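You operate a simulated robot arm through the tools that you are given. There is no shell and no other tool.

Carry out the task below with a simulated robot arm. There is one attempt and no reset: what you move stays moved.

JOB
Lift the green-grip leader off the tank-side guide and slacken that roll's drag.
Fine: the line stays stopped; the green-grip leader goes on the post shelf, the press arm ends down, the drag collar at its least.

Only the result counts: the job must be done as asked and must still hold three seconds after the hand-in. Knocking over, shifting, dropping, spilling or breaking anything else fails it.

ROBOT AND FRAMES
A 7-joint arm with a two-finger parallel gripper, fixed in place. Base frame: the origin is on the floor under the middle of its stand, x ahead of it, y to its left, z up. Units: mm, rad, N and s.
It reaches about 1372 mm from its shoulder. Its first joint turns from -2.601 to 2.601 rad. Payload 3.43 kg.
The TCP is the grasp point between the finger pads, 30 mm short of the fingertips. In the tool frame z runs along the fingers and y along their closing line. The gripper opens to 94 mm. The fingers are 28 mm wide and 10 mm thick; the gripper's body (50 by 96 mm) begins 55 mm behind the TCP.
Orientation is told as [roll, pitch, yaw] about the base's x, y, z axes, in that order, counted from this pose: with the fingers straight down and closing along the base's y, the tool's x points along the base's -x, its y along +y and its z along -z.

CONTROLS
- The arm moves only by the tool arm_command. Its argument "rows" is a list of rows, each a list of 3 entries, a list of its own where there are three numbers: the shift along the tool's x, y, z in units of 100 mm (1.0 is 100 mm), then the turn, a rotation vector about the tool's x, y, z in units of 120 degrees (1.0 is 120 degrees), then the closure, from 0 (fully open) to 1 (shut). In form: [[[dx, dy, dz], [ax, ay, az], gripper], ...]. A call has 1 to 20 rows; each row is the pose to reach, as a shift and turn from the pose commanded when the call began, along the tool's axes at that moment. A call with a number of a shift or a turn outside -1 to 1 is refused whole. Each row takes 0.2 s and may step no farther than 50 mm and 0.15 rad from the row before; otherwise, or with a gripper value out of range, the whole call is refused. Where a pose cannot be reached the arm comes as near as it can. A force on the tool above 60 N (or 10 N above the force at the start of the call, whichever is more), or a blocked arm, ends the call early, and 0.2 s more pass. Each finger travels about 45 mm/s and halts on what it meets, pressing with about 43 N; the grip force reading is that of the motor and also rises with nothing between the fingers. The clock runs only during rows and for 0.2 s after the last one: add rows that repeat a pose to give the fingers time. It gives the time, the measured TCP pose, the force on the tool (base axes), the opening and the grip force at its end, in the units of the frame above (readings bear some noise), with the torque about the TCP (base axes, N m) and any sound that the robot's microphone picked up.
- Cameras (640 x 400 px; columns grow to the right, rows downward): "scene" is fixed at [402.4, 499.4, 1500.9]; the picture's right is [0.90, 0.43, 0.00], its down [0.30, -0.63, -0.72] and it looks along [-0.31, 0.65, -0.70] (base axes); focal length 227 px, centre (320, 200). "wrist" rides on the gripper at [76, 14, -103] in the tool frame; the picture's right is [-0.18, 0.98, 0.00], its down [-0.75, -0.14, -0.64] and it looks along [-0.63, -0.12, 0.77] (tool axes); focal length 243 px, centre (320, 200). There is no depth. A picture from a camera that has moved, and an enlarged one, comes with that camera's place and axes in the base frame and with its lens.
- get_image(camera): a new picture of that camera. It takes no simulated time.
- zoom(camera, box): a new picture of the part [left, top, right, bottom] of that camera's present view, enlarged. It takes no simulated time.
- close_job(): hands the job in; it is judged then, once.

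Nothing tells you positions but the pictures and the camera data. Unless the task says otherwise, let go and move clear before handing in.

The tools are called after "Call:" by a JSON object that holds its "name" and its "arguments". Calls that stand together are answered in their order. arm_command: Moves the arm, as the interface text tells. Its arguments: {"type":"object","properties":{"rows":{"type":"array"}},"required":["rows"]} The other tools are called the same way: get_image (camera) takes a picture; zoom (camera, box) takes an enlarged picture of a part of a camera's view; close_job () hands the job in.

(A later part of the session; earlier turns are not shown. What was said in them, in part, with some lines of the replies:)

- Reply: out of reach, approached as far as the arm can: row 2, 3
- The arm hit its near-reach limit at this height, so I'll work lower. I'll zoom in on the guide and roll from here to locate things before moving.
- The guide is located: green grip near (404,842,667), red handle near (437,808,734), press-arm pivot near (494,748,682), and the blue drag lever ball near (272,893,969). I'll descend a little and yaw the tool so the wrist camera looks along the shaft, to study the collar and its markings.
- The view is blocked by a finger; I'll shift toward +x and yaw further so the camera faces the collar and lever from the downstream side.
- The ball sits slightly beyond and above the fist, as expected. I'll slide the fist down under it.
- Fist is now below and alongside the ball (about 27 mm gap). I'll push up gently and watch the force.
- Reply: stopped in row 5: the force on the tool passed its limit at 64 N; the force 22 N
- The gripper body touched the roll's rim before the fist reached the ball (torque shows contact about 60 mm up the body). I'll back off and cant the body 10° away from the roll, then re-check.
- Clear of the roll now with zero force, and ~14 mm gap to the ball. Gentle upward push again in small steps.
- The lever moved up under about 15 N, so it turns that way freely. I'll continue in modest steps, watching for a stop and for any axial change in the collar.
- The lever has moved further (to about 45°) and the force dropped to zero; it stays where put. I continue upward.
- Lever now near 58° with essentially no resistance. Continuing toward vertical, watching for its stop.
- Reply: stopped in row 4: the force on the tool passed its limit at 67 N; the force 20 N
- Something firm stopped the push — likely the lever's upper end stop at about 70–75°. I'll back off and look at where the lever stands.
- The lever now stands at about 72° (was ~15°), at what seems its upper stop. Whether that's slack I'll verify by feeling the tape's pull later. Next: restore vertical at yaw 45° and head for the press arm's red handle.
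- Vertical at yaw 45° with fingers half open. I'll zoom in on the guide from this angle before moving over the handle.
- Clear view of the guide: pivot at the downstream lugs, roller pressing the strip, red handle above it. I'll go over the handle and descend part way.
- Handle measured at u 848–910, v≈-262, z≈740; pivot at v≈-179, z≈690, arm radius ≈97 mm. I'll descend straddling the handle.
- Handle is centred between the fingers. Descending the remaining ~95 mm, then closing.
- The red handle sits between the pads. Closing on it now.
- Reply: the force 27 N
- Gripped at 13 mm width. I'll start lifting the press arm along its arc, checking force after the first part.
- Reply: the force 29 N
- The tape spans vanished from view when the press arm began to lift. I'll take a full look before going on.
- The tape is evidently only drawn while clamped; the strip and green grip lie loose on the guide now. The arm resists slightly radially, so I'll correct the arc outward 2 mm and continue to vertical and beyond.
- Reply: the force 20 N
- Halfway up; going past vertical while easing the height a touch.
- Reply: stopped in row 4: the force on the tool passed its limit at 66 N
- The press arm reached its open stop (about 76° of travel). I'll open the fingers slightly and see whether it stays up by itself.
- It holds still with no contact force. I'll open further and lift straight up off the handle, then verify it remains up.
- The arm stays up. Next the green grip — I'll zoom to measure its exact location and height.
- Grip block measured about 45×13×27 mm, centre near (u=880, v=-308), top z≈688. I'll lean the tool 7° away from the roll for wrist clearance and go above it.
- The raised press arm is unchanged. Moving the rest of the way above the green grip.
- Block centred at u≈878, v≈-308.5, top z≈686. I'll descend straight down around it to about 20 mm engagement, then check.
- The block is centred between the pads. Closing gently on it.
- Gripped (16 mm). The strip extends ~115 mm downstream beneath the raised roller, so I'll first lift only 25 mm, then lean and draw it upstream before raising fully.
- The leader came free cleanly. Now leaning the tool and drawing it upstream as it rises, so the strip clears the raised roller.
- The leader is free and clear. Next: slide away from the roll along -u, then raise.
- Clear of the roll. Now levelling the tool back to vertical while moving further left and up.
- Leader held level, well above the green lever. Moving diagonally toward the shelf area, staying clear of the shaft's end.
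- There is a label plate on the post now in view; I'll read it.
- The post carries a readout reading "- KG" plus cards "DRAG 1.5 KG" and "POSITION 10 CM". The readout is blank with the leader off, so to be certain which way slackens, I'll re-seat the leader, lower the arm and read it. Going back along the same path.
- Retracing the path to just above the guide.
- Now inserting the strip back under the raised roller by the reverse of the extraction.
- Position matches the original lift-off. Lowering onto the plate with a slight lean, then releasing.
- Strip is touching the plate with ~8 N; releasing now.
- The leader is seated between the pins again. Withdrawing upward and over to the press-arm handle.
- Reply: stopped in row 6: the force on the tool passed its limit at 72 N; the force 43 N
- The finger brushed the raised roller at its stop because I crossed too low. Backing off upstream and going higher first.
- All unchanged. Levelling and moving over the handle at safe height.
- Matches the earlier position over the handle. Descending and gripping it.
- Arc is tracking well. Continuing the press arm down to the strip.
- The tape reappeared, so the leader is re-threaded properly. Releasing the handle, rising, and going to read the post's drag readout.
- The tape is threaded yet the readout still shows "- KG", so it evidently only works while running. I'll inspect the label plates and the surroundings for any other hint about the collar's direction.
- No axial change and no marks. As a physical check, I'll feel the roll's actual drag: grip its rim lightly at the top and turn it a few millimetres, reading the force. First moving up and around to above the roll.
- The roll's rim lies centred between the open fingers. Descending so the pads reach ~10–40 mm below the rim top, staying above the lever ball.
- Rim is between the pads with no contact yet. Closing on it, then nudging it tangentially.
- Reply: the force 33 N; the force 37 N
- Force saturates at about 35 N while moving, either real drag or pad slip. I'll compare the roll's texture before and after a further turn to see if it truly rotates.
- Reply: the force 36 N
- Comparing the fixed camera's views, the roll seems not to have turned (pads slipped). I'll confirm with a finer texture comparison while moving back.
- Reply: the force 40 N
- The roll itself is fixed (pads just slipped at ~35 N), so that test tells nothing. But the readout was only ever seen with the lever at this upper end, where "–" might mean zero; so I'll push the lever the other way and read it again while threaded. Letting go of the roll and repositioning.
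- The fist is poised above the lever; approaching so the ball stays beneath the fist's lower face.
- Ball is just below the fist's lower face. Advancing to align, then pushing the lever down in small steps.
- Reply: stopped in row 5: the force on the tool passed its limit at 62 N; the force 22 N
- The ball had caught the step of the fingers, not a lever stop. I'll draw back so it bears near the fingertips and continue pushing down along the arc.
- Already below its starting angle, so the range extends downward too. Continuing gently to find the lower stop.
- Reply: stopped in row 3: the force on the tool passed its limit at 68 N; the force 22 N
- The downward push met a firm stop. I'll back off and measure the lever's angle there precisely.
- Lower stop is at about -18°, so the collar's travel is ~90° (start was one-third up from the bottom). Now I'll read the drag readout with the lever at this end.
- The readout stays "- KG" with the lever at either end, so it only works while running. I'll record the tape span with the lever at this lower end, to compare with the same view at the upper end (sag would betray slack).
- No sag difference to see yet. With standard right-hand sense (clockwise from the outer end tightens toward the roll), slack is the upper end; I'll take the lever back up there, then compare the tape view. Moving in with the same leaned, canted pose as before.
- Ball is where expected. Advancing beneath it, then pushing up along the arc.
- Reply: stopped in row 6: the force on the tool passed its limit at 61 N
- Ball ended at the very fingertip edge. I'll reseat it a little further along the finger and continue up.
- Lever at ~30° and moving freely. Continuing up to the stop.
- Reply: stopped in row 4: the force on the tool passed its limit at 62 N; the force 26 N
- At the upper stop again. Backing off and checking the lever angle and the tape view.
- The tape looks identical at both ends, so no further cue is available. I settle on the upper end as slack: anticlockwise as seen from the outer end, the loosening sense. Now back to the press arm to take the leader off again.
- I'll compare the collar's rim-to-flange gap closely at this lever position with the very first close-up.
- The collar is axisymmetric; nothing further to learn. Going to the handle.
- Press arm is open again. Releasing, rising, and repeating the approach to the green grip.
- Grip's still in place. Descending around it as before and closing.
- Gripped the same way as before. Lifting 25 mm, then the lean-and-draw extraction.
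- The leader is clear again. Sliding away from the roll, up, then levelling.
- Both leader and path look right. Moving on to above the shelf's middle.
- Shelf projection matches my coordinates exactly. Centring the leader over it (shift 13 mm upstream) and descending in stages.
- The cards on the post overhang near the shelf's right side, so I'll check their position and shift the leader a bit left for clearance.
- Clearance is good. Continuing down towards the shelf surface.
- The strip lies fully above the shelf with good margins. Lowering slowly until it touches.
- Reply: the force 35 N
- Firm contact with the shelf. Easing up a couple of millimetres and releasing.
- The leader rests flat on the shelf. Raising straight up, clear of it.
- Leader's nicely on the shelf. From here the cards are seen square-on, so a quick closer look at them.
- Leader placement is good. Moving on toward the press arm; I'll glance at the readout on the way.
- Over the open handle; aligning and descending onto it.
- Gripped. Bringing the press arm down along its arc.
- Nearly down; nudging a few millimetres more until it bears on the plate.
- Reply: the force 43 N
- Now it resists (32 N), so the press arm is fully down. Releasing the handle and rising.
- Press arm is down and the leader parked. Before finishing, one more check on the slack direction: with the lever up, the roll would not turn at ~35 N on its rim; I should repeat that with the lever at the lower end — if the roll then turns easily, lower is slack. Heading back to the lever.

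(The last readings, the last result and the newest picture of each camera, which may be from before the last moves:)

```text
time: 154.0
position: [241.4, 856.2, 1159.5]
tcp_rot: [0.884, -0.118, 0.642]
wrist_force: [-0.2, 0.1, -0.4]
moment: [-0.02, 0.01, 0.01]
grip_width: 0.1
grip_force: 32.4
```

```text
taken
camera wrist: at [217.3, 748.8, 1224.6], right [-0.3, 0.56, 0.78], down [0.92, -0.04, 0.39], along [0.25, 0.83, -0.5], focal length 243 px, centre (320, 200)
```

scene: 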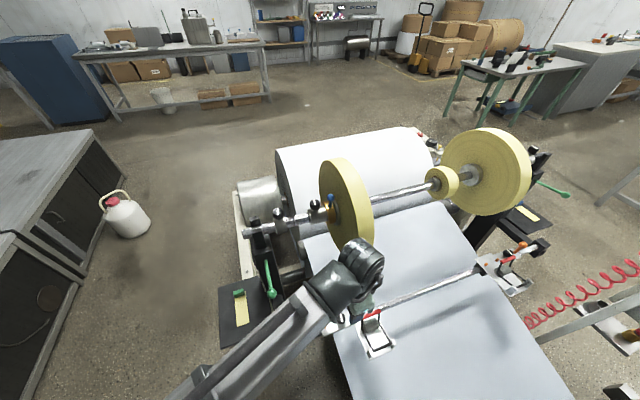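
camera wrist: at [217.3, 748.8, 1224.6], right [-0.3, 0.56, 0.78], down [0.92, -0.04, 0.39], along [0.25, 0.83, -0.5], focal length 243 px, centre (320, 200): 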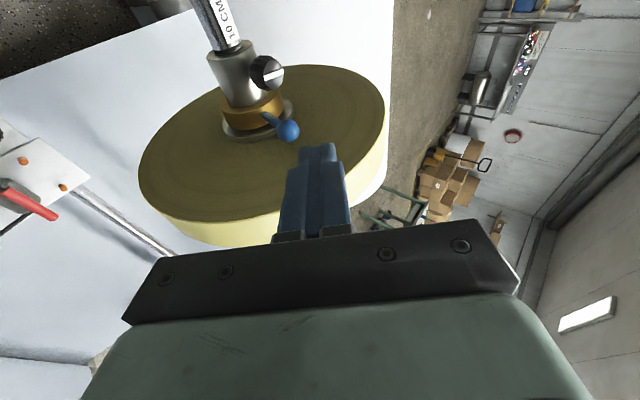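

Call:
{"name": "arm_command", "arguments": {"rows": [[[-0.05, 0, 0.4], [0, 0, 0], 1], [[-0.1, 0, 0.75], [0, 0, 0], 1], [[-0.13, 0, 1.0], [0, 0, 0], 1]]}}

Call:
{"name": "get_image", "arguments": {"camera": "wrist"}}

```text
time: 154.8
position: [211.9, 932.4, 1098.5]
tcp_rot: [0.882, -0.12, 0.642]
wrist_force: [0.1, -0.4, 0.1]
moment: [0.03, -0.02, 0.03]
grip_width: 0.3
grip_force: 33.4
```

```text
taken
camera wrist: at [186.8, 823.1, 1163.9], right [-0.3, 0.56, 0.77], down [0.92, -0.04, 0.39], along [0.25, 0.83, -0.5], focal length 243 px, centre (320, 200)
```

wrist: 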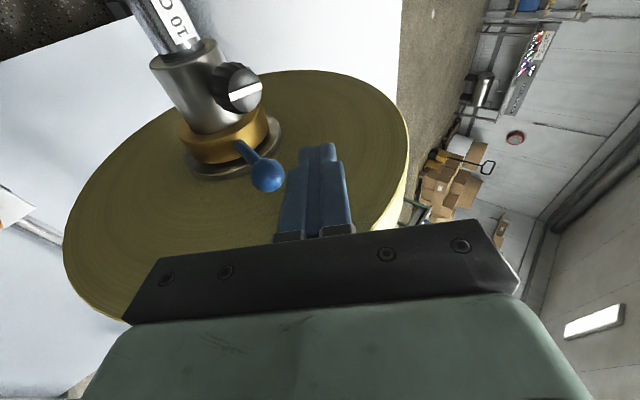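

Pushing the lever down again along its arc, keeping the ball near the fingertips.

Call:
{"name": "arm_command", "arguments": {"rows": [[[-0.02, 0, 0.15], [0, 0, 0], 1], [[-0.02, -0.1, 0.15], [0, 0, 0], 1], [[-0.025, -0.17, 0.145], [0, 0, 0], 1], [[-0.03, -0.26, 0.09], [0, 0, 0], 1], [[-0.035, -0.352, 0.045], [0, 0, 0], 1], [[-0.035, -0.44, 0.02], [0, 0, 0], 1], [[-0.035, -0.52, 0.0], [0, 0, 0], 1], [[-0.035, -0.607, -0.01], [0, 0, 0], 1], [[-0.035, -0.69, -0.01], [0, 0, 0], 1], [[-0.035, -0.78, 0.0], [0, 0, 0], 1], [[-0.035, -0.867, 0.01], [0, 0, 0], 1]]}}

Call:
{"name": "get_image", "arguments": {"camera": "wrist"}}

```text
time: 157.2
position: [255.1, 895.3, 1031.8]
tcp_rot: [0.884, -0.119, 0.642]
wrist_force: [-0.9, 0.2, 0.6]
moment: [0.01, 0.02, -0.01]
grip_width: 0.0
grip_force: 32.7
```

```text
taken
camera wrist: at [229.7, 787.0, 1098.1], right [-0.3, 0.56, 0.78], down [0.92, -0.04, 0.39], along [0.25, 0.83, -0.5], focal length 243 px, centre (320, 200)
```

wrist: 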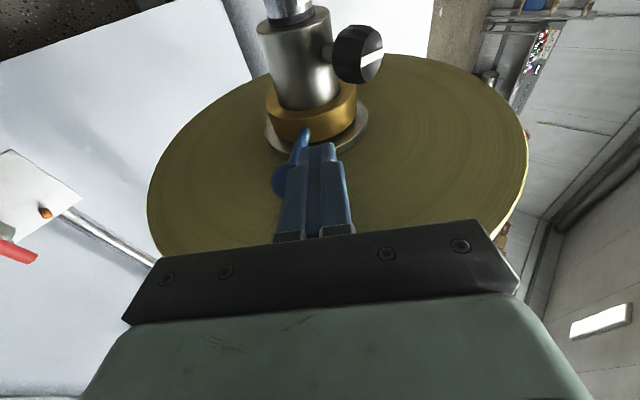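

Call:
{"name": "arm_command", "arguments": {"rows": [[[0.006, -0.08, 0.03], [0, 0, 0], 1], [[0.011, -0.16, 0.06], [0, 0, 0], 1], [[0.018, -0.241, 0.095], [0, 0, 0], 1], [[0.026, -0.32, 0.14], [0, 0, 0], 1], [[0.035, -0.39, 0.185], [0, 0, 0], 1], [[0.044, -0.462, 0.235], [0, 0, 0], 1], [[0.056, -0.53, 0.3], [0, 0, 0], 1], [[0.067, -0.585, 0.358], [0, 0, 0], 1], [[0.079, -0.635, 0.42], [0, 0, 0], 1], [[0.09, -0.69, 0.485], [0, 0, 0], 1]]}}

Call:
{"name": "get_image", "arguments": {"camera": "wrist"}}

```text
time: 159.4
position: [258.9, 889.5, 946.8]
tcp_rot: [0.881, -0.118, 0.642]
wrist_force: [0.3, 0.0, -0.8]
moment: [-0.02, -0.05, 0.02]
grip_width: 0.1
grip_force: 32.6
```

```text
taken
camera wrist: at [233.9, 781.6, 1011.8], right [-0.3, 0.56, 0.78], down [0.92, -0.04, 0.39], along [0.25, 0.83, -0.5], focal length 243 px, centre (320, 200)
```

wrist: 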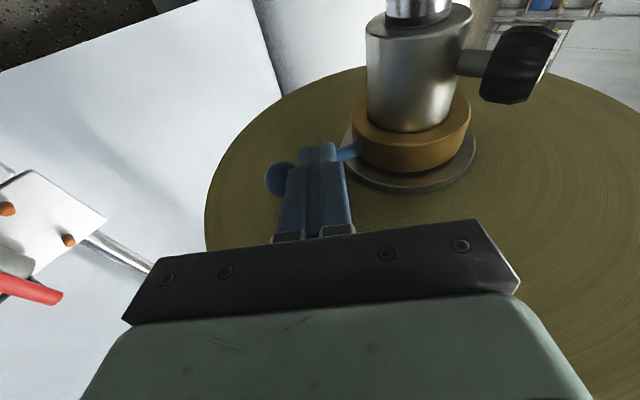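

Call:
{"name": "arm_command", "arguments": {"rows": [[[0.005, -0.03, 0.03], [0, 0, 0], 1], [[0.01, -0.07, 0.06], [0, 0, 0], 1], [[0.01, -0.11, 0.08], [0, 0, 0], 1]]}}

Call:
{"name": "arm_command", "arguments": {"rows": [[[0, 0.05, -0.1], [0, 0, 0], 1], [[0, 0.1, -0.4], [0, 0, 0], 1], [[0, 0.15, -0.8], [0, 0, 0], 1], [[0, 0.2, -1.0], [0, 0, 0], 1]]}}

Call:
{"name": "zoom", "arguments": {"camera": "wrist", "box": [270, 30, 420, 160]}}

```text
time: 160.2
position: [259.6, 890.8, 937.8]
tcp_rot: [0.891, -0.122, 0.64]
wrist_force: [-5.4, 4.2, 45.3]
moment: [1.01, 0.21, 0.1]
grip_width: 0.0
grip_force: 33.1
```

```text
time: 161.2
position: [289.4, 832.0, 1011.9]
tcp_rot: [0.881, -0.118, 0.642]
wrist_force: [0.2, 0.7, -0.6]
moment: [0.0, 0.01, -0.01]
grip_width: 0.0
grip_force: 33.8
```

```text
3.08 times, centred on (345, 95) of wrist
camera zoom: at [264.7, 723.3, 1077.0], right [-0.3, 0.56, 0.77], down [0.92, -0.04, 0.39], along [0.25, 0.83, -0.5], focal length 746 px, centre (243, 523)
```

zoom: 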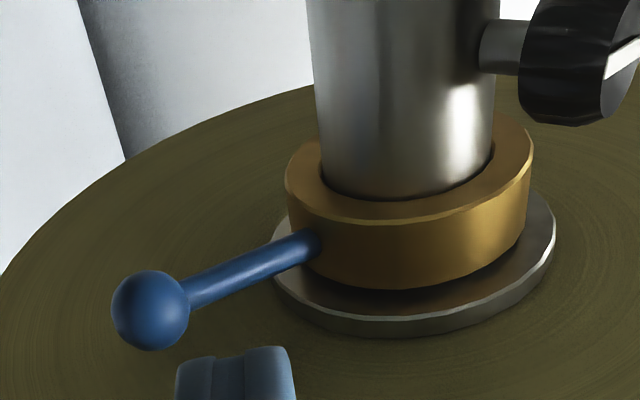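

Lever is at the lower stop. Now to the roll's rim for the same feel-test.

Call:
{"name": "arm_command", "arguments": {"rows": [[[0, 0, 0], [0, 0.045, 0], 1], [[0, 0, 0], [0, 0.09, 0], 1]]}}

Call:
{"name": "arm_command", "arguments": {"rows": [[[0, 0.13, -0.1], [0.07, 0, 0], 1], [[0, 0.26, -0.21], [0.14, 0, 0], 1], [[0, 0.39, -0.32], [0.21, 0, 0], 1], [[0, 0.52, -0.43], [0.28, 0, 0], 1], [[0, 0.65, -0.54], [0.35, 0, 0], 1], [[0, 0.767, -0.641], [0.42, 0, 0], 1]]}}

Call:
{"name": "arm_command", "arguments": {"rows": [[[0, 0.04, -0.05], [0, 0, -0.07], 0.8], [[0, 0.08, -0.1], [0, 0, -0.14], 0.6], [[0, 0.12, -0.15], [0, 0, -0.21], 0.4], [[0, 0.16, -0.2], [0, 0, -0.28], 0.2], [[0, 0.2, -0.25], [0, 0, -0.35], 0], [[0, 0.24, -0.3], [0, 0, -0.42], 0], [[0, 0.28, -0.35], [0, 0, -0.49], 0], [[0, 0.32, -0.4], [0, 0, -0.56], 0], [[0, 0.36, -0.45], [0, 0, -0.63], 0], [[0, 0.4, -0.5], [0, 0, -0.7], 0], [[0, 0.4, -0.6], [0, 0, -0.75], 0]]}}

Call:
{"name": "get_image", "arguments": {"camera": "wrist"}}

```text
time: 161.8
position: [291.2, 832.1, 1012.5]
tcp_rot: [0.874, 0.004, 0.789]
wrist_force: [0.0, -0.2, 1.0]
moment: [0.04, 0.03, 0.0]
grip_width: 0.0
grip_force: 32.9
```

```text
time: 163.2
position: [291.5, 832.9, 1111.3]
tcp_rot: [-0.008, 0.002, 0.788]
wrist_force: [0.4, 0.6, -0.2]
moment: [0.01, -0.01, -0.03]
grip_width: 0.0
grip_force: 32.7
```

```text
time: 165.6
position: [263.0, 862.4, 1171.9]
tcp_rot: [0.003, 0.005, 2.361]
wrist_force: [0.5, 0.1, -0.1]
moment: [0.01, 0.04, -0.03]
grip_width: 94.0
grip_force: 0.0
```

```text
taken
camera wrist: at [307.5, 797.5, 1273.0], right [-0.82, -0.57, 0.0], down [-0.44, 0.63, 0.64], along [-0.36, 0.52, -0.77], focal length 243 px, centre (320, 200)
```

wrist: 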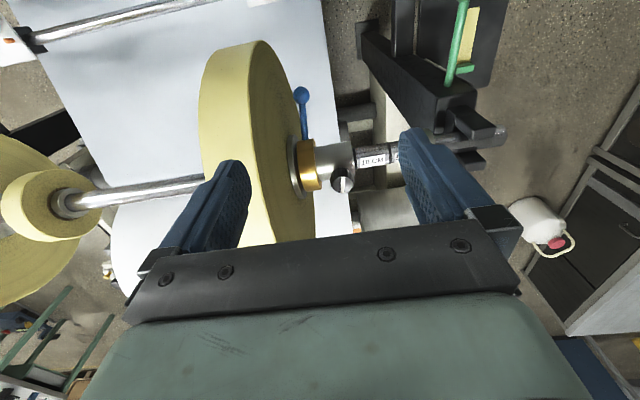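

Call:
{"name": "arm_command", "arguments": {"rows": [[[-0.2, -0.15, -0.1], [0, 0, 0], 0], [[-0.5, -0.4, -0.18], [0, 0, 0], 0], [[-0.8, -0.6, -0.18], [0, 0, 0], 0], [[-1.0, -0.83, -0.18], [0, 0, 0], 0]]}}

Call:
{"name": "arm_command", "arguments": {"rows": [[[-0.17, 0, 0.1], [0, 0, 0], 0], [[-0.17, 0, 0.5], [0, 0, 0], 0], [[-0.17, 0, 0.79], [0, 0, 0], 0]]}}

Call:
{"name": "get_image", "arguments": {"camera": "wrist"}}

```text
time: 166.6
position: [250.8, 992.3, 1189.2]
tcp_rot: [0.002, 0.006, 2.359]
wrist_force: [-0.2, -0.4, -0.3]
moment: [0.07, -0.02, 0.01]
grip_width: 93.8
grip_force: 0.0
```

```text
time: 167.4
position: [239.1, 1003.9, 1111.3]
tcp_rot: [0.001, 0.006, 2.358]
wrist_force: [-0.1, -0.2, 0.4]
moment: [-0.03, 0.0, -0.03]
grip_width: 94.1
grip_force: 0.2
```

```text
taken
camera wrist: at [283.0, 939.0, 1212.2], right [-0.82, -0.57, 0.0], down [-0.44, 0.64, 0.64], along [-0.36, 0.52, -0.77], focal length 243 px, centre (320, 200)
```

wrist: 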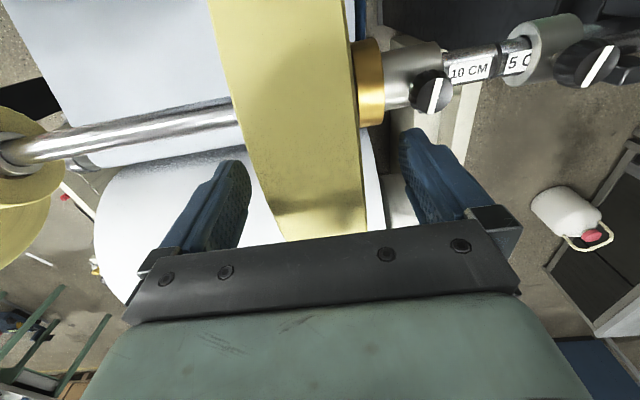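

Same pose over the rim as in the first test. Closing and nudging identically.

Call:
{"name": "arm_command", "arguments": {"rows": [[[0, 0, 0], [0, 0, 0], 0.3], [[0, 0, 0], [0, 0, 0], 0.5], [[0, 0, 0], [0, 0, 0], 0.7], [[0, 0, 0], [0, 0, 0], 1], [[0, 0, 0], [0, 0, 0], 1]]}}

Call:
{"name": "zoom", "arguments": {"camera": "scene", "box": [358, 200, 370, 209]}}

Call:
{"name": "arm_command", "arguments": {"rows": [[[0.02, 0, 0], [0, 0, 0], 1], [[0.04, 0, 0], [0, 0, 0], 1], [[0.04, 0, 0], [0, 0, 0], 1]]}}

Call:
{"name": "arm_command", "arguments": {"rows": [[[0.02, 0, 0], [0, 0, 0], 1], [[0.04, 0, 0], [0, 0, 0], 1], [[0.04, 0, 0], [0, 0, 0], 1]]}}

Call:
{"name": "zoom", "arguments": {"camera": "scene", "box": [358, 200, 370, 209]}}

```text
time: 168.6
position: [239.2, 1004.5, 1111.3]
tcp_rot: [0.0, 0.006, 2.359]
wrist_force: [11.9, 15.9, 3.4]
moment: [0.34, -0.17, -0.23]
grip_width: 54.6
grip_force: 45.2
```

```text
16.00 times, centred on (364, 204) of scene
camera zoom: at [402.4, 499.4, 1500.9], right [0.9, 0.43, 0.0], down [0.3, -0.63, -0.72], along [-0.31, 0.65, -0.7], focal length 3626 px, centre (-384, 128)
```

zoom: 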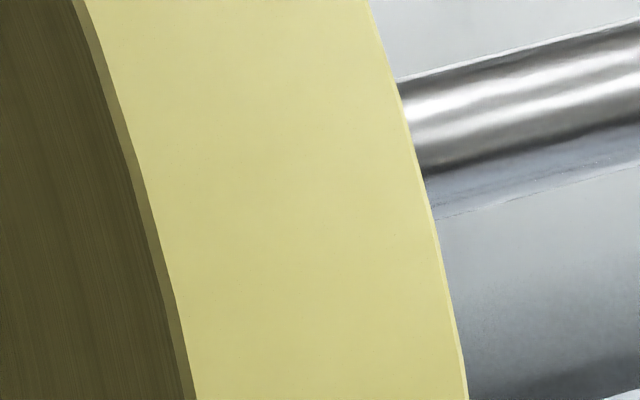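

```text
time: 169.4
position: [239.8, 1003.9, 1109.9]
tcp_rot: [-0.003, -0.002, 2.361]
wrist_force: [-3.7, 43.0, 14.5]
moment: [-0.47, -0.13, -0.33]
grip_width: 54.5
grip_force: 44.7
```

```text
time: 170.2
position: [244.3, 1000.5, 1108.2]
tcp_rot: [-0.004, 0.002, 2.359]
wrist_force: [-8.7, 42.9, 4.2]
moment: [-0.16, 0.09, -0.24]
grip_width: 54.2
grip_force: 45.1
```

```text
16.00 times, centred on (364, 204) of scene
camera zoom: at [402.4, 499.4, 1500.9], right [0.9, 0.43, 0.0], down [0.3, -0.63, -0.72], along [-0.31, 0.65, -0.7], focal length 3626 px, centre (-384, 128)
```

zoom: 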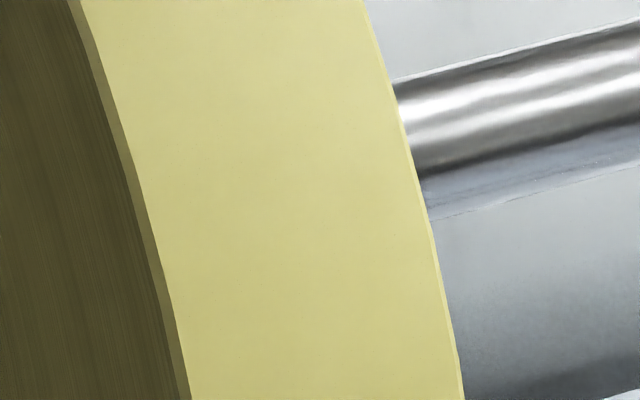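

The roll again doesn't rotate, so it's fixed — no information. But the view suggests the grip nudged the roll ~1 mm sideways; I'll let go at once and check whether it springs back.

Call:
{"name": "arm_command", "arguments": {"rows": [[[0, 0, 0], [0, 0, 0], 0.8], [[0, 0, 0], [0, 0, 0], 0.4], [[0, 0, 0], [0, 0, 0], 0.1], [[0, 0, 0], [0, 0, 0], 0], [[0, 0, 0], [0, 0, 0], 0]]}}

Call:
{"name": "zoom", "arguments": {"camera": "scene", "box": [358, 200, 370, 209]}}

Call:
{"name": "zoom", "arguments": {"camera": "scene", "box": [310, 180, 380, 240]}}

Call:
{"name": "zoom", "arguments": {"camera": "scene", "box": [325, 190, 355, 225]}}

```text
time: 171.4
position: [244.9, 996.7, 1109.6]
tcp_rot: [0.002, 0.007, 2.357]
wrist_force: [0.5, 0.5, -0.7]
moment: [-0.01, 0.02, 0.0]
grip_width: 94.1
grip_force: 0.1
```

```text
16.00 times, centred on (364, 204) of scene
camera zoom: at [402.4, 499.4, 1500.9], right [0.9, 0.43, 0.0], down [0.3, -0.63, -0.72], along [-0.31, 0.65, -0.7], focal length 3626 px, centre (-384, 128)
```

zoom: 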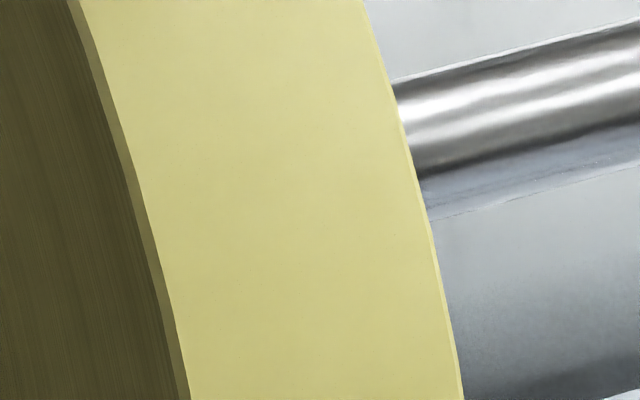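

```text
6.67 times, centred on (345, 210) of scene
camera zoom: at [402.4, 499.4, 1500.9], right [0.9, 0.43, 0.0], down [0.3, -0.63, -0.72], along [-0.31, 0.65, -0.7], focal length 1511 px, centre (153, 133)
```

zoom: 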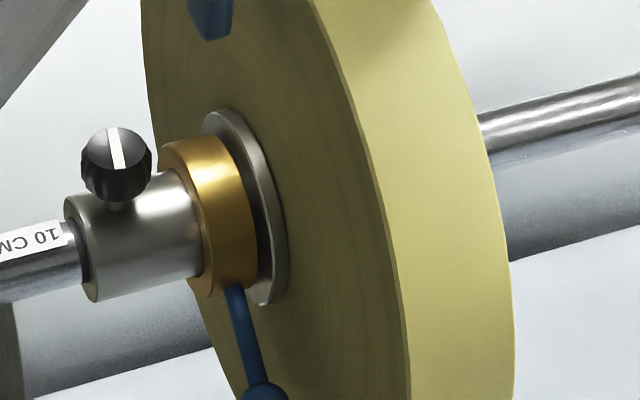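

```text
11.43 times, centred on (340, 208) of scene
camera zoom: at [402.4, 499.4, 1500.9], right [0.9, 0.43, 0.0], down [0.3, -0.63, -0.72], along [-0.31, 0.65, -0.7], focal length 2590 px, centre (91, 114)
```

zoom: 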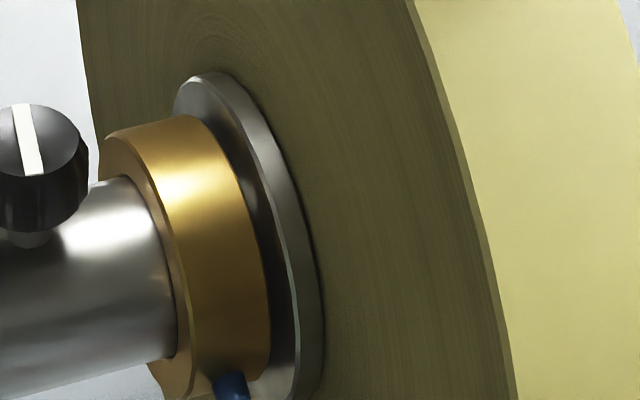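

The roll isn't a rotating part and the ~1 mm nudge is within ordinary play, so I'll leave it strictly alone. My decision stays: facing the collar from the outer post (where the cards face), clockwise/lever-down tightens, so lever-up is least. Moving off the roll to set it there again.

Call:
{"name": "arm_command", "arguments": {"rows": [[[0, 0, -0.4], [0, 0, 0], 0], [[0, 0, -0.82], [0, 0, 0], 0]]}}

Call:
{"name": "arm_command", "arguments": {"rows": [[[0.3, 0.3, 0], [0, 0, 0], 0.3], [[0.6, 0.6, 0], [0, 0, 0], 0.6], [[0.9, 0.9, 0.0], [0, 0, 0], 1], [[1.0, 1.0, 0.0], [0, 0, 0], 1]]}}

Call:
{"name": "arm_command", "arguments": {"rows": [[[0.05, 0.04, 0.1], [0, 0, 0.07], 1], [[0.1, 0.08, 0.2], [0, 0, 0.14], 1], [[0.15, 0.12, 0.3], [0, 0, 0.21], 1], [[0.2, 0.16, 0.4], [0, 0, 0.28], 1], [[0.25, 0.2, 0.5], [0, 0, 0.35], 1], [[0.3, 0.24, 0.6], [0, 0, 0.42], 1], [[0.35, 0.28, 0.7], [0, 0, 0.49], 1], [[0.4, 0.32, 0.8], [0, 0, 0.56], 1], [[0.45, 0.36, 0.9], [0, 0, 0.63], 1], [[0.5, 0.4, 1.0], [0, 0, 0.7], 1], [[0.55, 0.44, 1.0], [0, 0, 0.75], 1]]}}

Call:
{"name": "get_image", "arguments": {"camera": "scene"}}

```text
time: 172.0
position: [243.4, 996.3, 1192.2]
tcp_rot: [0.002, 0.008, 2.357]
wrist_force: [0.0, 0.0, 0.7]
moment: [-0.01, 0.05, 0.01]
grip_width: 94.0
grip_force: 0.1
```

```text
time: 173.0
position: [245.0, 855.5, 1194.0]
tcp_rot: [0.003, 0.007, 2.358]
wrist_force: [0.4, 0.6, 0.3]
moment: [-0.02, 0.03, 0.0]
grip_width: 7.8
grip_force: 0.0
```

```text
time: 175.4
position: [252.7, 785.3, 1092.7]
tcp_rot: [-0.007, 0.002, 0.785]
wrist_force: [-0.5, 0.2, 0.3]
moment: [-0.03, -0.01, -0.01]
grip_width: 0.2
grip_force: 33.4
```

```text
taken
```

scene: 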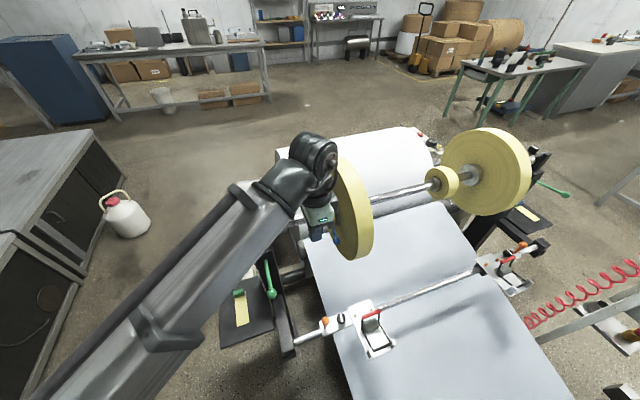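

Before pushing, I'll measure the lever's stop angle more exactly from the fixed camera.

Call:
{"name": "zoom", "arguments": {"camera": "scene", "box": [325, 215, 355, 250]}}

Call:
{"name": "zoom", "arguments": {"camera": "scene", "box": [310, 200, 380, 260]}}

```text
11.43 times, centred on (340, 232) of scene
camera zoom: at [402.4, 499.4, 1500.9], right [0.9, 0.43, 0.0], down [0.3, -0.63, -0.72], along [-0.31, 0.65, -0.7], focal length 2590 px, centre (91, -171)
```

zoom: 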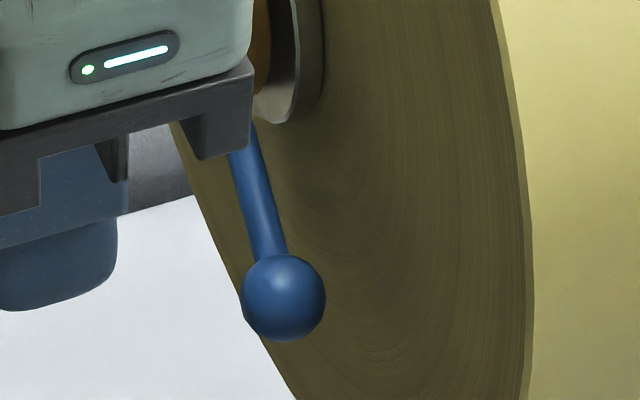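

```text
6.67 times, centred on (345, 230) of scene
camera zoom: at [402.4, 499.4, 1500.9], right [0.9, 0.43, 0.0], down [0.3, -0.63, -0.72], along [-0.31, 0.65, -0.7], focal length 1511 px, centre (153, 0)
```

zoom: 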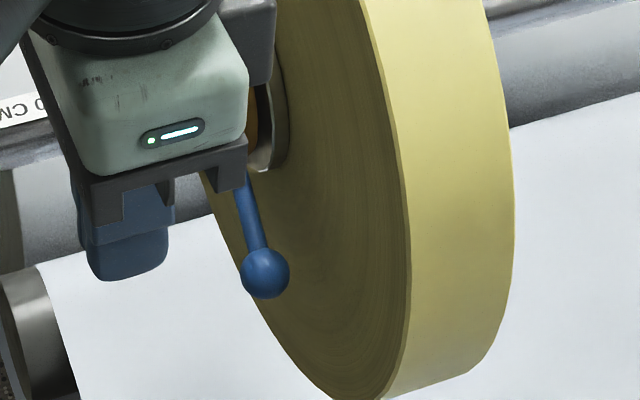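

The stop angles are consistent with a plain 90° travel. Proceeding to swing the lever back up to its upper stop.

Call:
{"name": "arm_command", "arguments": {"rows": [[[-0.02, 0.02, 0.36], [0, 0, 0], 1], [[-0.04, 0.04, 0.72], [0, 0, 0], 1]]}}

Call:
{"name": "arm_command", "arguments": {"rows": [[[0, 0, 0], [-0.07, 0, 0], 1], [[0, 0, 0], [-0.14, 0, 0], 1], [[0, 0, 0], [-0.21, 0, 0], 1], [[0, 0, 0], [-0.28, 0, 0], 1], [[0, 0, 0], [-0.35, 0, 0], 1], [[0, 0, 0], [-0.42, 0, 0], 1]]}}

Call:
{"name": "arm_command", "arguments": {"rows": [[[0, 0, 0], [0, -0.045, 0], 1], [[0, 0, 0], [0, -0.09, 0], 1]]}}

Call:
{"name": "arm_command", "arguments": {"rows": [[[-0.2, -0.35, 0.2], [0, 0, 0], 1], [[-0.4, -0.7, 0.35], [0, 0, 0], 1], [[-0.546, -0.78, 0.7], [0, 0, 0], 1]]}}

Call:
{"name": "get_image", "arguments": {"camera": "wrist"}}

```text
time: 176.0
position: [250.9, 790.8, 1020.0]
tcp_rot: [-0.008, 0.002, 0.788]
wrist_force: [0.4, 0.8, -0.5]
moment: [0.01, -0.05, 0.03]
grip_width: 0.1
grip_force: 33.4
```

```text
time: 177.4
position: [252.0, 790.4, 1019.3]
tcp_rot: [0.877, 0.002, 0.789]
wrist_force: [0.6, -0.2, -0.4]
moment: [0.02, 0.01, 0.02]
grip_width: 0.0
grip_force: 33.0
```

```text
time: 178.0
position: [252.8, 791.2, 1019.8]
tcp_rot: [0.882, -0.119, 0.64]
wrist_force: [-0.1, 0.4, 1.0]
moment: [0.0, 0.02, -0.03]
grip_width: 0.0
grip_force: 32.8
```

```text
time: 178.8
position: [304.6, 833.6, 924.1]
tcp_rot: [0.882, -0.118, 0.642]
wrist_force: [-0.4, 0.4, 0.1]
moment: [0.02, 0.02, 0.01]
grip_width: 0.0
grip_force: 33.0
```

```text
taken
camera wrist: at [279.0, 725.7, 990.0], right [-0.3, 0.56, 0.78], down [0.92, -0.04, 0.39], along [0.25, 0.83, -0.5], focal length 243 px, centre (320, 200)
```

wrist: 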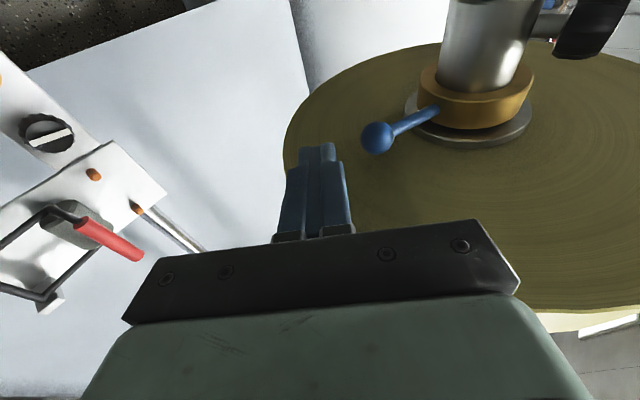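

Call:
{"name": "arm_command", "arguments": {"rows": [[[0, -0.09, 0.22], [0, 0, 0], 1], [[0, -0.09, 0.44], [0, 0, 0], 1]]}}

Call:
{"name": "arm_command", "arguments": {"rows": [[[0, 0.1, 0], [0, 0, 0], 1], [[0, 0.2, 0], [0, 0, 0], 1], [[0, 0.26, 0], [0, 0, 0], 1], [[-0.008, 0.31, -0.04], [0, 0, 0], 1], [[-0.017, 0.36, -0.09], [0, 0, 0], 1], [[-0.025, 0.42, -0.135], [0, 0, 0], 1], [[-0.034, 0.48, -0.18], [0, 0, 0], 1], [[-0.045, 0.55, -0.235], [0, 0, 0], 1], [[-0.055, 0.62, -0.28], [0, 0, 0], 1], [[-0.06, 0.7, -0.315], [0, 0, 0], 1], [[-0.068, 0.78, -0.345], [0, 0, 0], 1], [[-0.073, 0.86, -0.37], [0, 0, 0], 1], [[-0.075, 0.945, -0.39], [0, 0, 0], 1]]}}

Call:
{"name": "get_image", "arguments": {"camera": "wrist"}}

```text
time: 179.4
position: [291.2, 859.3, 889.0]
tcp_rot: [0.882, -0.118, 0.641]
wrist_force: [0.2, -0.3, -0.2]
moment: [0.0, 0.0, 0.0]
grip_width: 0.0
grip_force: 32.8
```

```text
time: 181.2
position: [282.0, 866.3, 939.9]
tcp_rot: [0.87, -0.121, 0.643]
wrist_force: [5.1, -4.7, -2.0]
moment: [-0.01, -0.05, -0.14]
grip_width: 0.0
grip_force: 32.9
stopped in row 8: the force on the tool passed its limit at 62 N (the readings are from after the stop); the commanded pose is now the measured one
```

```text
taken
camera wrist: at [255.7, 759.2, 1005.6], right [-0.31, 0.56, 0.77], down [0.92, -0.04, 0.39], along [0.25, 0.83, -0.5], focal length 243 px, centre (320, 200)
```

wrist: 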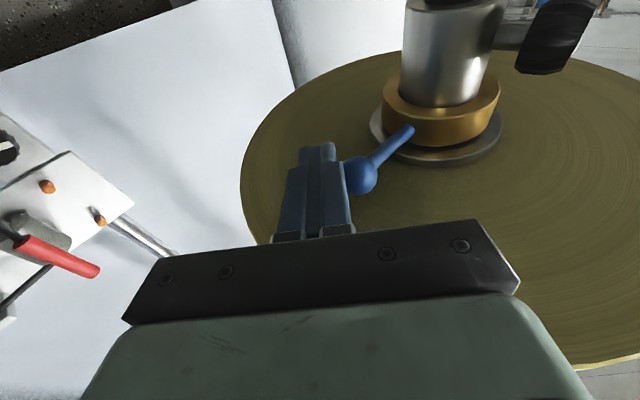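

The ball snagged on the finger's step again; its workable window is narrow. Backing off slightly and following with the ball nearer the tip.

Call:
{"name": "arm_command", "arguments": {"rows": [[[-0.009, -0.05, -0.05], [0, 0, 0], 1], [[-0.013, 0.02, -0.068], [0, 0, 0], 1], [[-0.026, 0.11, -0.13], [0, 0, 0], 1], [[-0.033, 0.18, -0.17], [0, 0, 0], 1], [[-0.038, 0.243, -0.2], [0, 0, 0], 1], [[-0.045, 0.31, -0.23], [0, 0, 0], 1], [[-0.05, 0.38, -0.255], [0, 0, 0], 1], [[-0.053, 0.45, -0.27], [0, 0, 0], 1], [[-0.054, 0.52, -0.28], [0, 0, 0], 1], [[-0.055, 0.6, -0.29], [0, 0, 0], 1], [[-0.055, 0.68, -0.29], [0, 0, 0], 1], [[-0.054, 0.753, -0.285], [0, 0, 0], 1]]}}

Call:
{"name": "get_image", "arguments": {"camera": "wrist"}}

```text
time: 183.8
position: [261.0, 886.8, 1014.3]
tcp_rot: [0.872, -0.121, 0.642]
wrist_force: [0.8, -0.1, -0.1]
moment: [0.01, 0.02, 0.0]
grip_width: 0.0
grip_force: 32.4
```

```text
taken
camera wrist: at [235.8, 778.9, 1081.5], right [-0.3, 0.56, 0.77], down [0.92, -0.04, 0.39], along [0.25, 0.83, -0.5], focal length 243 px, centre (320, 200)
```

wrist: 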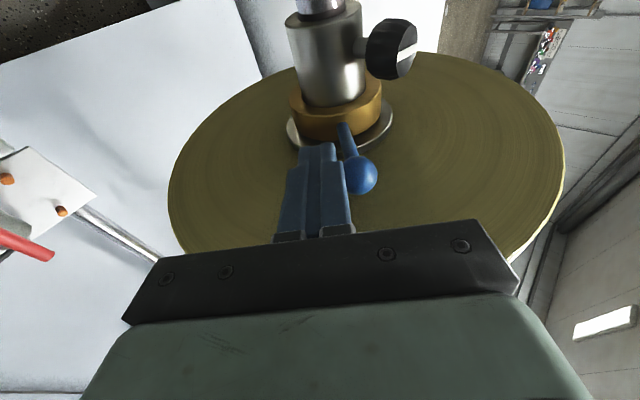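

Call:
{"name": "arm_command", "arguments": {"rows": [[[0, 0.08, -0.01], [0, 0, 0], 1], [[0, 0.16, 0], [0, 0, 0], 1], [[0.002, 0.247, 0.013], [0, 0, 0], 1], [[0.008, 0.32, 0.045], [0, 0, 0], 1], [[0.016, 0.39, 0.085], [0, 0, 0], 1], [[0.022, 0.44, 0.115], [0, 0, 0], 1], [[0.028, 0.49, 0.145], [0, 0, 0], 1], [[0.03, 0.53, 0.165], [0, 0, 0], 1]]}}

Call:
{"name": "get_image", "arguments": {"camera": "wrist"}}

```text
time: 185.6
position: [232.6, 915.7, 1043.6]
tcp_rot: [0.865, -0.119, 0.64]
wrist_force: [19.6, -29.1, -12.6]
moment: [-0.51, -0.18, -0.3]
grip_width: 0.0
grip_force: 33.2
```

```text
taken
camera wrist: at [206.0, 809.3, 1110.3], right [-0.31, 0.57, 0.76], down [0.92, -0.04, 0.4], along [0.26, 0.82, -0.51], focal length 243 px, centre (320, 200)
```

wrist: 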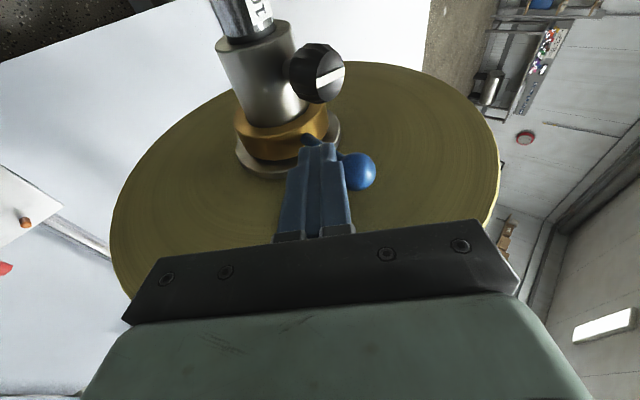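

Pressing firmly on the upper stop now (~37 N). Backing off and verifying.

Call:
{"name": "arm_command", "arguments": {"rows": [[[0, -0.1, -0.05], [0, 0, 0], 1], [[0, -0.3, -0.2], [0, 0, 0], 1], [[0, -0.5, -0.45], [0, 0, 0], 1], [[0.1, -0.6, -0.8], [0, 0, 0], 1], [[0.3, -0.6, -1.0], [0, 0, 0], 1]]}}

Call:
{"name": "arm_command", "arguments": {"rows": [[[0.2, 0, 0], [0, 0.05, 0], 1], [[0.4, 0, 0], [0, 0.09, 0], 1]]}}

Call:
{"name": "zoom", "arguments": {"camera": "scene", "box": [310, 180, 380, 240]}}

Call:
{"name": "get_image", "arguments": {"camera": "wrist"}}

```text
time: 186.8
position: [273.4, 808.5, 1062.4]
tcp_rot: [0.873, -0.121, 0.641]
wrist_force: [-0.9, 0.0, 0.7]
moment: [-0.03, -0.04, 0.01]
grip_width: 0.0
grip_force: 33.0
```

```text
time: 187.4
position: [240.6, 784.9, 1055.0]
tcp_rot: [0.865, 0.001, 0.785]
wrist_force: [0.2, -1.1, -0.1]
moment: [0.01, -0.02, 0.01]
grip_width: 0.1
grip_force: 33.2
```

```text
6.67 times, centred on (345, 210) of scene
camera zoom: at [402.4, 499.4, 1500.9], right [0.9, 0.43, 0.0], down [0.3, -0.63, -0.72], along [-0.31, 0.65, -0.7], focal length 1511 px, centre (153, 133)
```

zoom: 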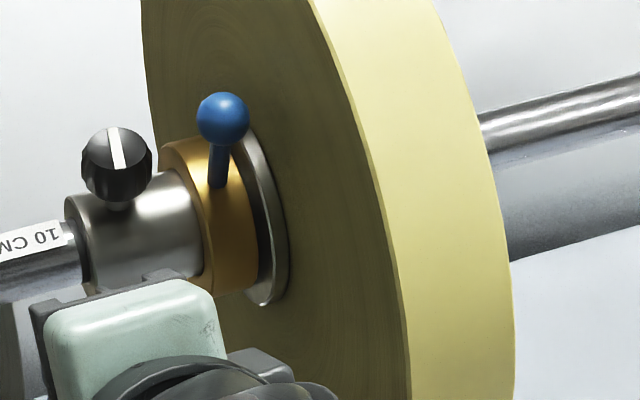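

```text
taken
camera wrist: at [236.3, 680.9, 1131.7], right [-0.32, 0.58, 0.75], down [0.94, 0.12, 0.31], along [0.09, 0.8, -0.59], focal length 243 px, centre (320, 200)
```

wrist: 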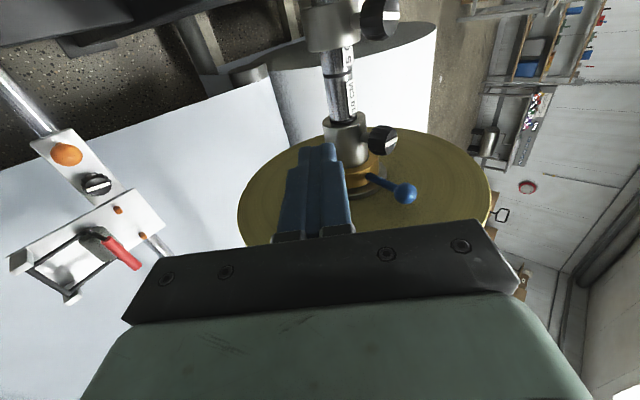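

Lever is at the upper stop again. Levelling and withdrawing the arm clear, then a last look at everything.

Call:
{"name": "arm_command", "arguments": {"rows": [[[0.1, 0, 0], [0.07, 0, 0], 0.8], [[0.2, 0, 0], [0.14, 0, 0], 0.6], [[0.3, 0, 0], [0.21, 0, 0], 0.5], [[0.4, 0, 0], [0.28, 0, 0], 0.5], [[0.5, 0, 0], [0.35, 0, 0], 0.5], [[0.6, 0, 0], [0.413, 0, 0], 0.5]]}}

Call:
{"name": "arm_command", "arguments": {"rows": [[[0.3, 0.2, -0.1], [0, 0, 0], 0.5], [[0.6, 0.4, -0.2], [0, 0, 0], 0.5], [[0.9, 0.6, -0.3], [0, 0, 0], 0.5], [[1.0, 0.8, -0.4], [0, 0, 0], 0.5]]}}

Call:
{"name": "get_image", "arguments": {"camera": "scene"}}

Call:
{"name": "get_image", "arguments": {"camera": "wrist"}}

Call:
{"name": "zoom", "arguments": {"camera": "scene", "box": [200, 230, 440, 380]}}

```text
time: 188.8
position: [199.8, 741.4, 1055.1]
tcp_rot: [-0.006, 0.001, 0.785]
wrist_force: [0.2, -0.1, 1.1]
moment: [0.0, -0.04, -0.01]
grip_width: 46.9
grip_force: 0.1
```

```text
time: 189.8
position: [71.4, 726.8, 1096.2]
tcp_rot: [-0.002, 0.001, 0.785]
wrist_force: [0.3, 0.3, -0.6]
moment: [0.05, 0.0, 0.02]
grip_width: 47.1
grip_force: 0.1
```

```text
taken
```

scene: 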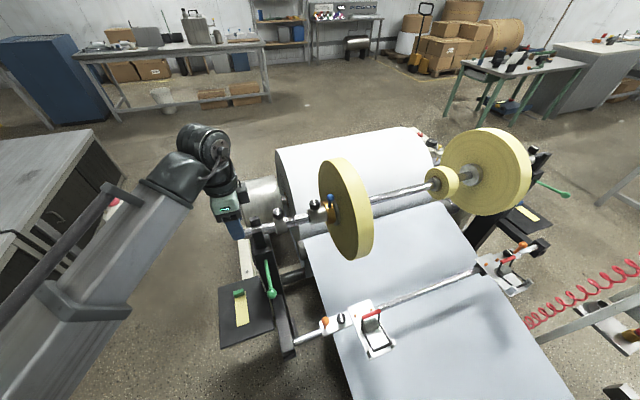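

```text
taken
camera wrist: at [8.4, 682.0, 1197.5], right [-0.56, 0.83, 0.0], down [0.63, 0.43, 0.64], along [0.53, 0.36, -0.77], focal length 243 px, centre (320, 200)
```

wrist: 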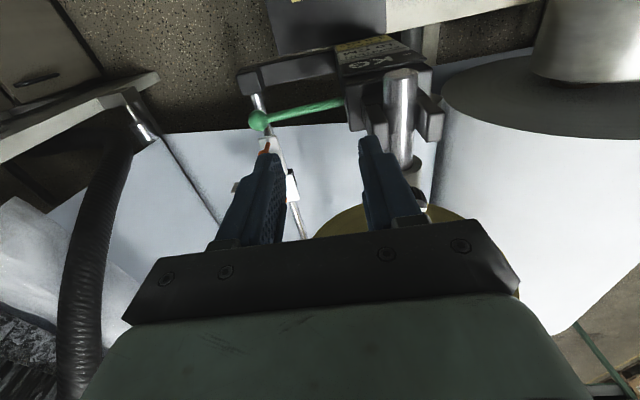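

```text
2.67 times, centred on (320, 305) of scene
camera zoom: at [402.4, 499.4, 1500.9], right [0.9, 0.43, 0.0], down [0.3, -0.63, -0.72], along [-0.31, 0.65, -0.7], focal length 604 px, centre (320, -80)
```

zoom: 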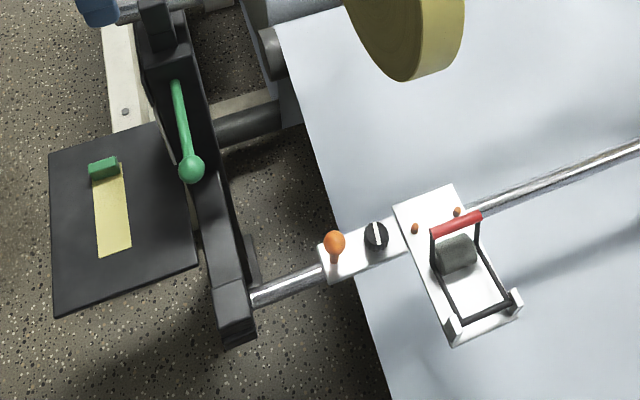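

Everything is in its final place except my certainty about the collar's sense. I'll take one look at the console screen in case it lists tape drag.

Call:
{"name": "arm_command", "arguments": {"rows": [[[0, 0, 0], [0, 0, 0.07], 0.5], [[0, 0, 0], [0, 0, 0.14], 0.5], [[0, 0, 0], [0, 0, 0.21], 0.5], [[0, 0, 0], [0, 0, 0.28], 0.5], [[0, 0, 0], [0, 0, 0.35], 0.5], [[0, 0, 0], [0, 0, 0.42], 0.5], [[0, 0, 0], [0, 0, 0.49], 0.5], [[0, 0, 0], [0, 0, 0.56], 0.5], [[0, 0, 0], [0, 0, 0.63], 0.5], [[0, 0, 0], [0, 0, 0.7], 0.5], [[0, 0, 0], [0, 0, 0.77], 0.5]]}}

Call:
{"name": "arm_command", "arguments": {"rows": [[[0, 0, 0], [0, -0.065, 0], 0.5], [[0, 0, 0], [0, -0.13, 0], 0.5], [[0, 0, 0], [0, -0.195, 0], 0.5], [[0, 0, 0], [0, -0.25, 0], 0.5]]}}

Call:
{"name": "get_image", "arguments": {"camera": "wrist"}}

Call:
{"name": "get_image", "arguments": {"camera": "scene"}}

```text
time: 192.2
position: [70.4, 727.3, 1094.8]
tcp_rot: [-0.003, -0.003, -0.829]
wrist_force: [0.5, 0.7, -0.3]
moment: [-0.02, -0.01, 0.0]
grip_width: 46.8
grip_force: 0.1
```

```text
time: 193.2
position: [118.0, 757.0, 993.6]
tcp_rot: [0.107, -0.441, -0.823]
wrist_force: [-0.3, -0.5, 0.5]
moment: [0.09, -0.02, 0.05]
grip_width: 47.0
grip_force: 0.1
out of reach, approached as far as the arm can: row 1, 2, 3, 4
```

```text
taken
camera wrist: at [44.5, 842.0, 1053.7], right [0.8, 0.58, 0.17], down [0.13, -0.45, 0.89], along [0.59, -0.69, -0.43], focal length 243 px, centre (320, 200)
```

wrist: 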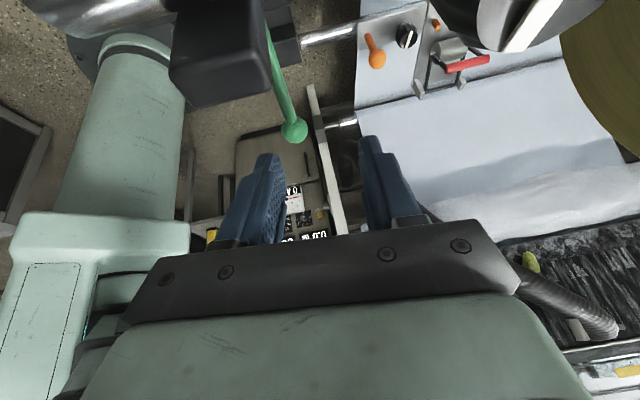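

```text
taken
```

scene: 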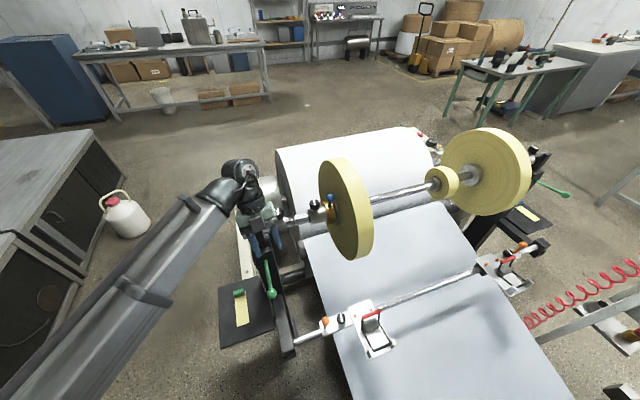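

The arm drifted lower than intended as that pose was out of reach; no contact. I'll grab a quick zoom of the console and then lift back up clear.

Call:
{"name": "zoom", "arguments": {"camera": "wrist", "box": [230, 130, 360, 245]}}

Call:
{"name": "arm_command", "arguments": {"rows": [[[-0.085, 0.02, -0.18], [0, 0.03, 0], 0.5], [[-0.17, 0.04, -0.36], [0, 0.07, 0], 0.5], [[-0.25, 0.055, -0.54], [0, 0.12, 0], 0.5], [[-0.34, 0.075, -0.72], [0, 0.17, 0], 0.5]]}}

Call:
{"name": "get_image", "arguments": {"camera": "scene"}}

Call:
{"name": "get_image", "arguments": {"camera": "wrist"}}

```text
3.48 times, centred on (295, 188) of wrist
camera zoom: at [44.5, 842.0, 1053.7], right [0.8, 0.58, 0.17], down [0.13, -0.45, 0.89], along [0.59, -0.69, -0.43], focal length 844 px, centre (407, 244)
```

zoom: 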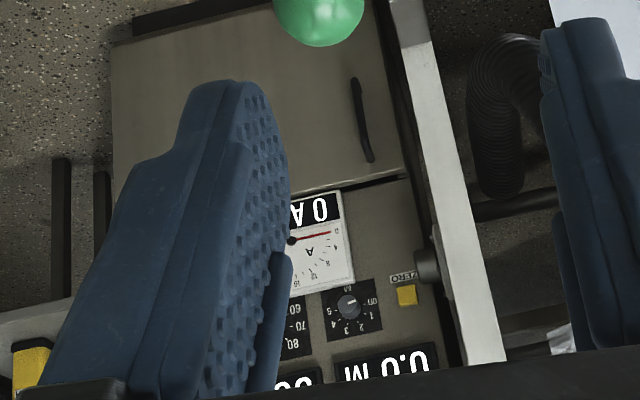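

```text
time: 194.2
position: [117.3, 758.1, 1071.9]
tcp_rot: [0.094, -0.086, -0.786]
wrist_force: [0.2, 0.5, -0.6]
moment: [0.01, 0.02, -0.04]
grip_width: 46.9
grip_force: 0.0
```

```text
taken
```

scene: 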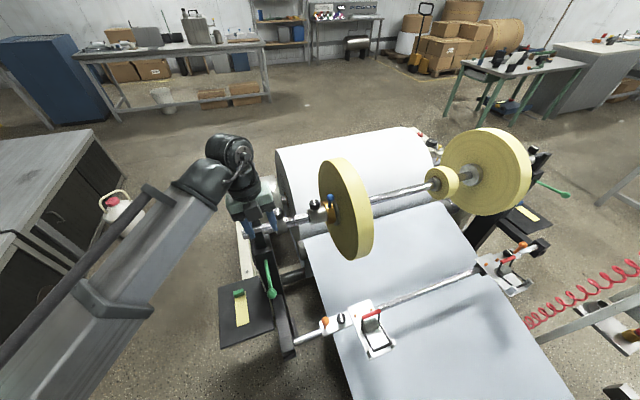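

```text
taken
camera wrist: at [61.6, 819.9, 1167.6], right [0.82, 0.57, 0.11], down [0.35, -0.64, 0.69], along [0.46, -0.52, -0.72], focal length 243 px, centre (320, 200)
```

wrist: 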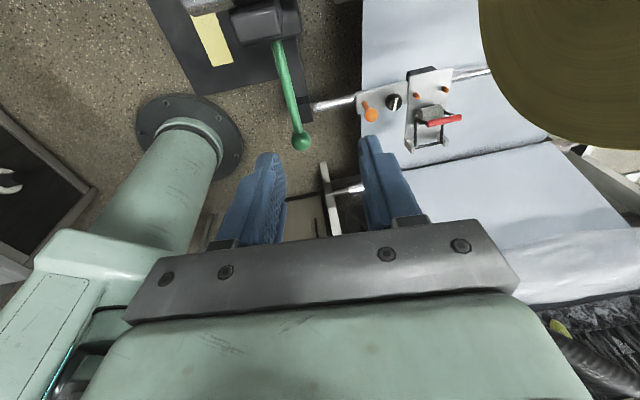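

The console only shows temperatures, speed, current and a length counter — nothing on drag. Moving the arm a bit further clear before handing in.

Call:
{"name": "arm_command", "arguments": {"rows": [[[0, -0.3, -0.1], [0, 0, 0], 0.5], [[0, -0.6, -0.2], [0, 0, 0], 0.5], [[0, -0.8, -0.2], [0, 0, 0], 0.5]]}}

Call:
{"name": "zoom", "arguments": {"camera": "scene", "box": [200, 150, 440, 380]}}

Call:
{"name": "zoom", "arguments": {"camera": "scene", "box": [310, 180, 380, 240]}}

```text
time: 195.0
position: [59.6, 701.9, 1083.7]
tcp_rot: [0.093, -0.085, -0.786]
wrist_force: [-0.2, -0.1, -0.4]
moment: [-0.03, -0.02, -0.02]
grip_width: 46.9
grip_force: 0.0
```

```text
1.74 times, centred on (320, 265) of scene
camera zoom: at [402.4, 499.4, 1500.9], right [0.9, 0.43, 0.0], down [0.3, -0.63, -0.72], along [-0.31, 0.65, -0.7], focal length 394 px, centre (320, 87)
```

zoom: 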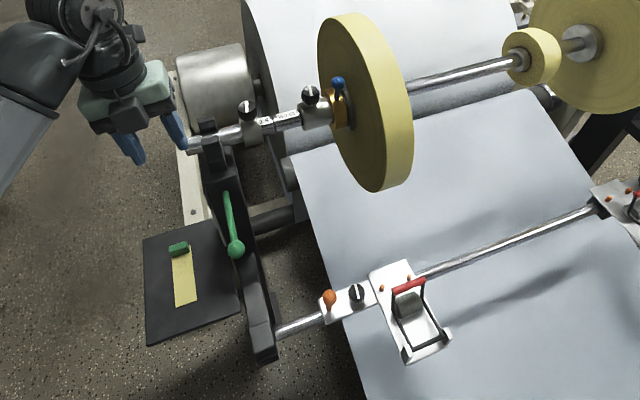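

```text
6.67 times, centred on (345, 210) of scene
camera zoom: at [402.4, 499.4, 1500.9], right [0.9, 0.43, 0.0], down [0.3, -0.63, -0.72], along [-0.31, 0.65, -0.7], focal length 1511 px, centre (153, 133)
```

zoom: 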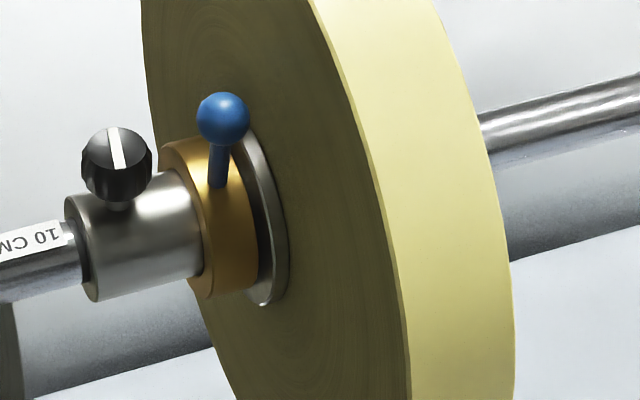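

The leader lies on the tank-side post shelf, and the press arm is down. The collar lever is against its upper stop, the line was never started, and the arm is clear.

I'm handing in with two doubts:
- **Drag direction:** I could not confirm that the upper stop is the least drag. The readout stays blank while the line is stopped and the collar has no marks. I chose the upper stop by the usual rule that clockwise, seen from the outer end, tightens.
- **Roll position:** my grip on the roll's rim slid it about 1 mm along the shaft. I did not push it back.

Call:
{"name": "close_job", "arguments": {}}

```text
The job is handed in.
```

I've handed the job in. The leader, press arm and line are as you asked, but I couldn't confirm that the drag collar is at its least.

- **Leader:** the green-grip leader is off the tank-side guide and lies flat on that side's post shelf.
- **Press arm:** it is fully down on the guide; I pressed it until it resisted.
- **Line:** it was never started, and I touched no controls.
- **Drag collar (not confirmed):** the lever is against its upper stop. The collar has no marks, and the drag readout showed "- KG" with the lever at either end while the line was stopped. I chose the upper stop on the usual rule that clockwise, seen from the outer end, tightens. If this collar works the other way, it is now at its most drag instead of its least.

While looking for which way slackens, I did some things you didn't ask for:
- **Roll moved:** I gripped the roll's rim twice to feel for drag. The second time, the roll and its collar slid about 1 mm along the shaft towards the tank-side post. I didn't push it back.
- **Roll and press arm bumped:** the gripper hit the roll's rim once (64 N), and a finger pushed the raised press arm against its stop once (72 N). I saw no damage from either.
- **Leader re-seated once:** I put the leader back on the guide and lowered the press arm to check the readout, then took it off again.
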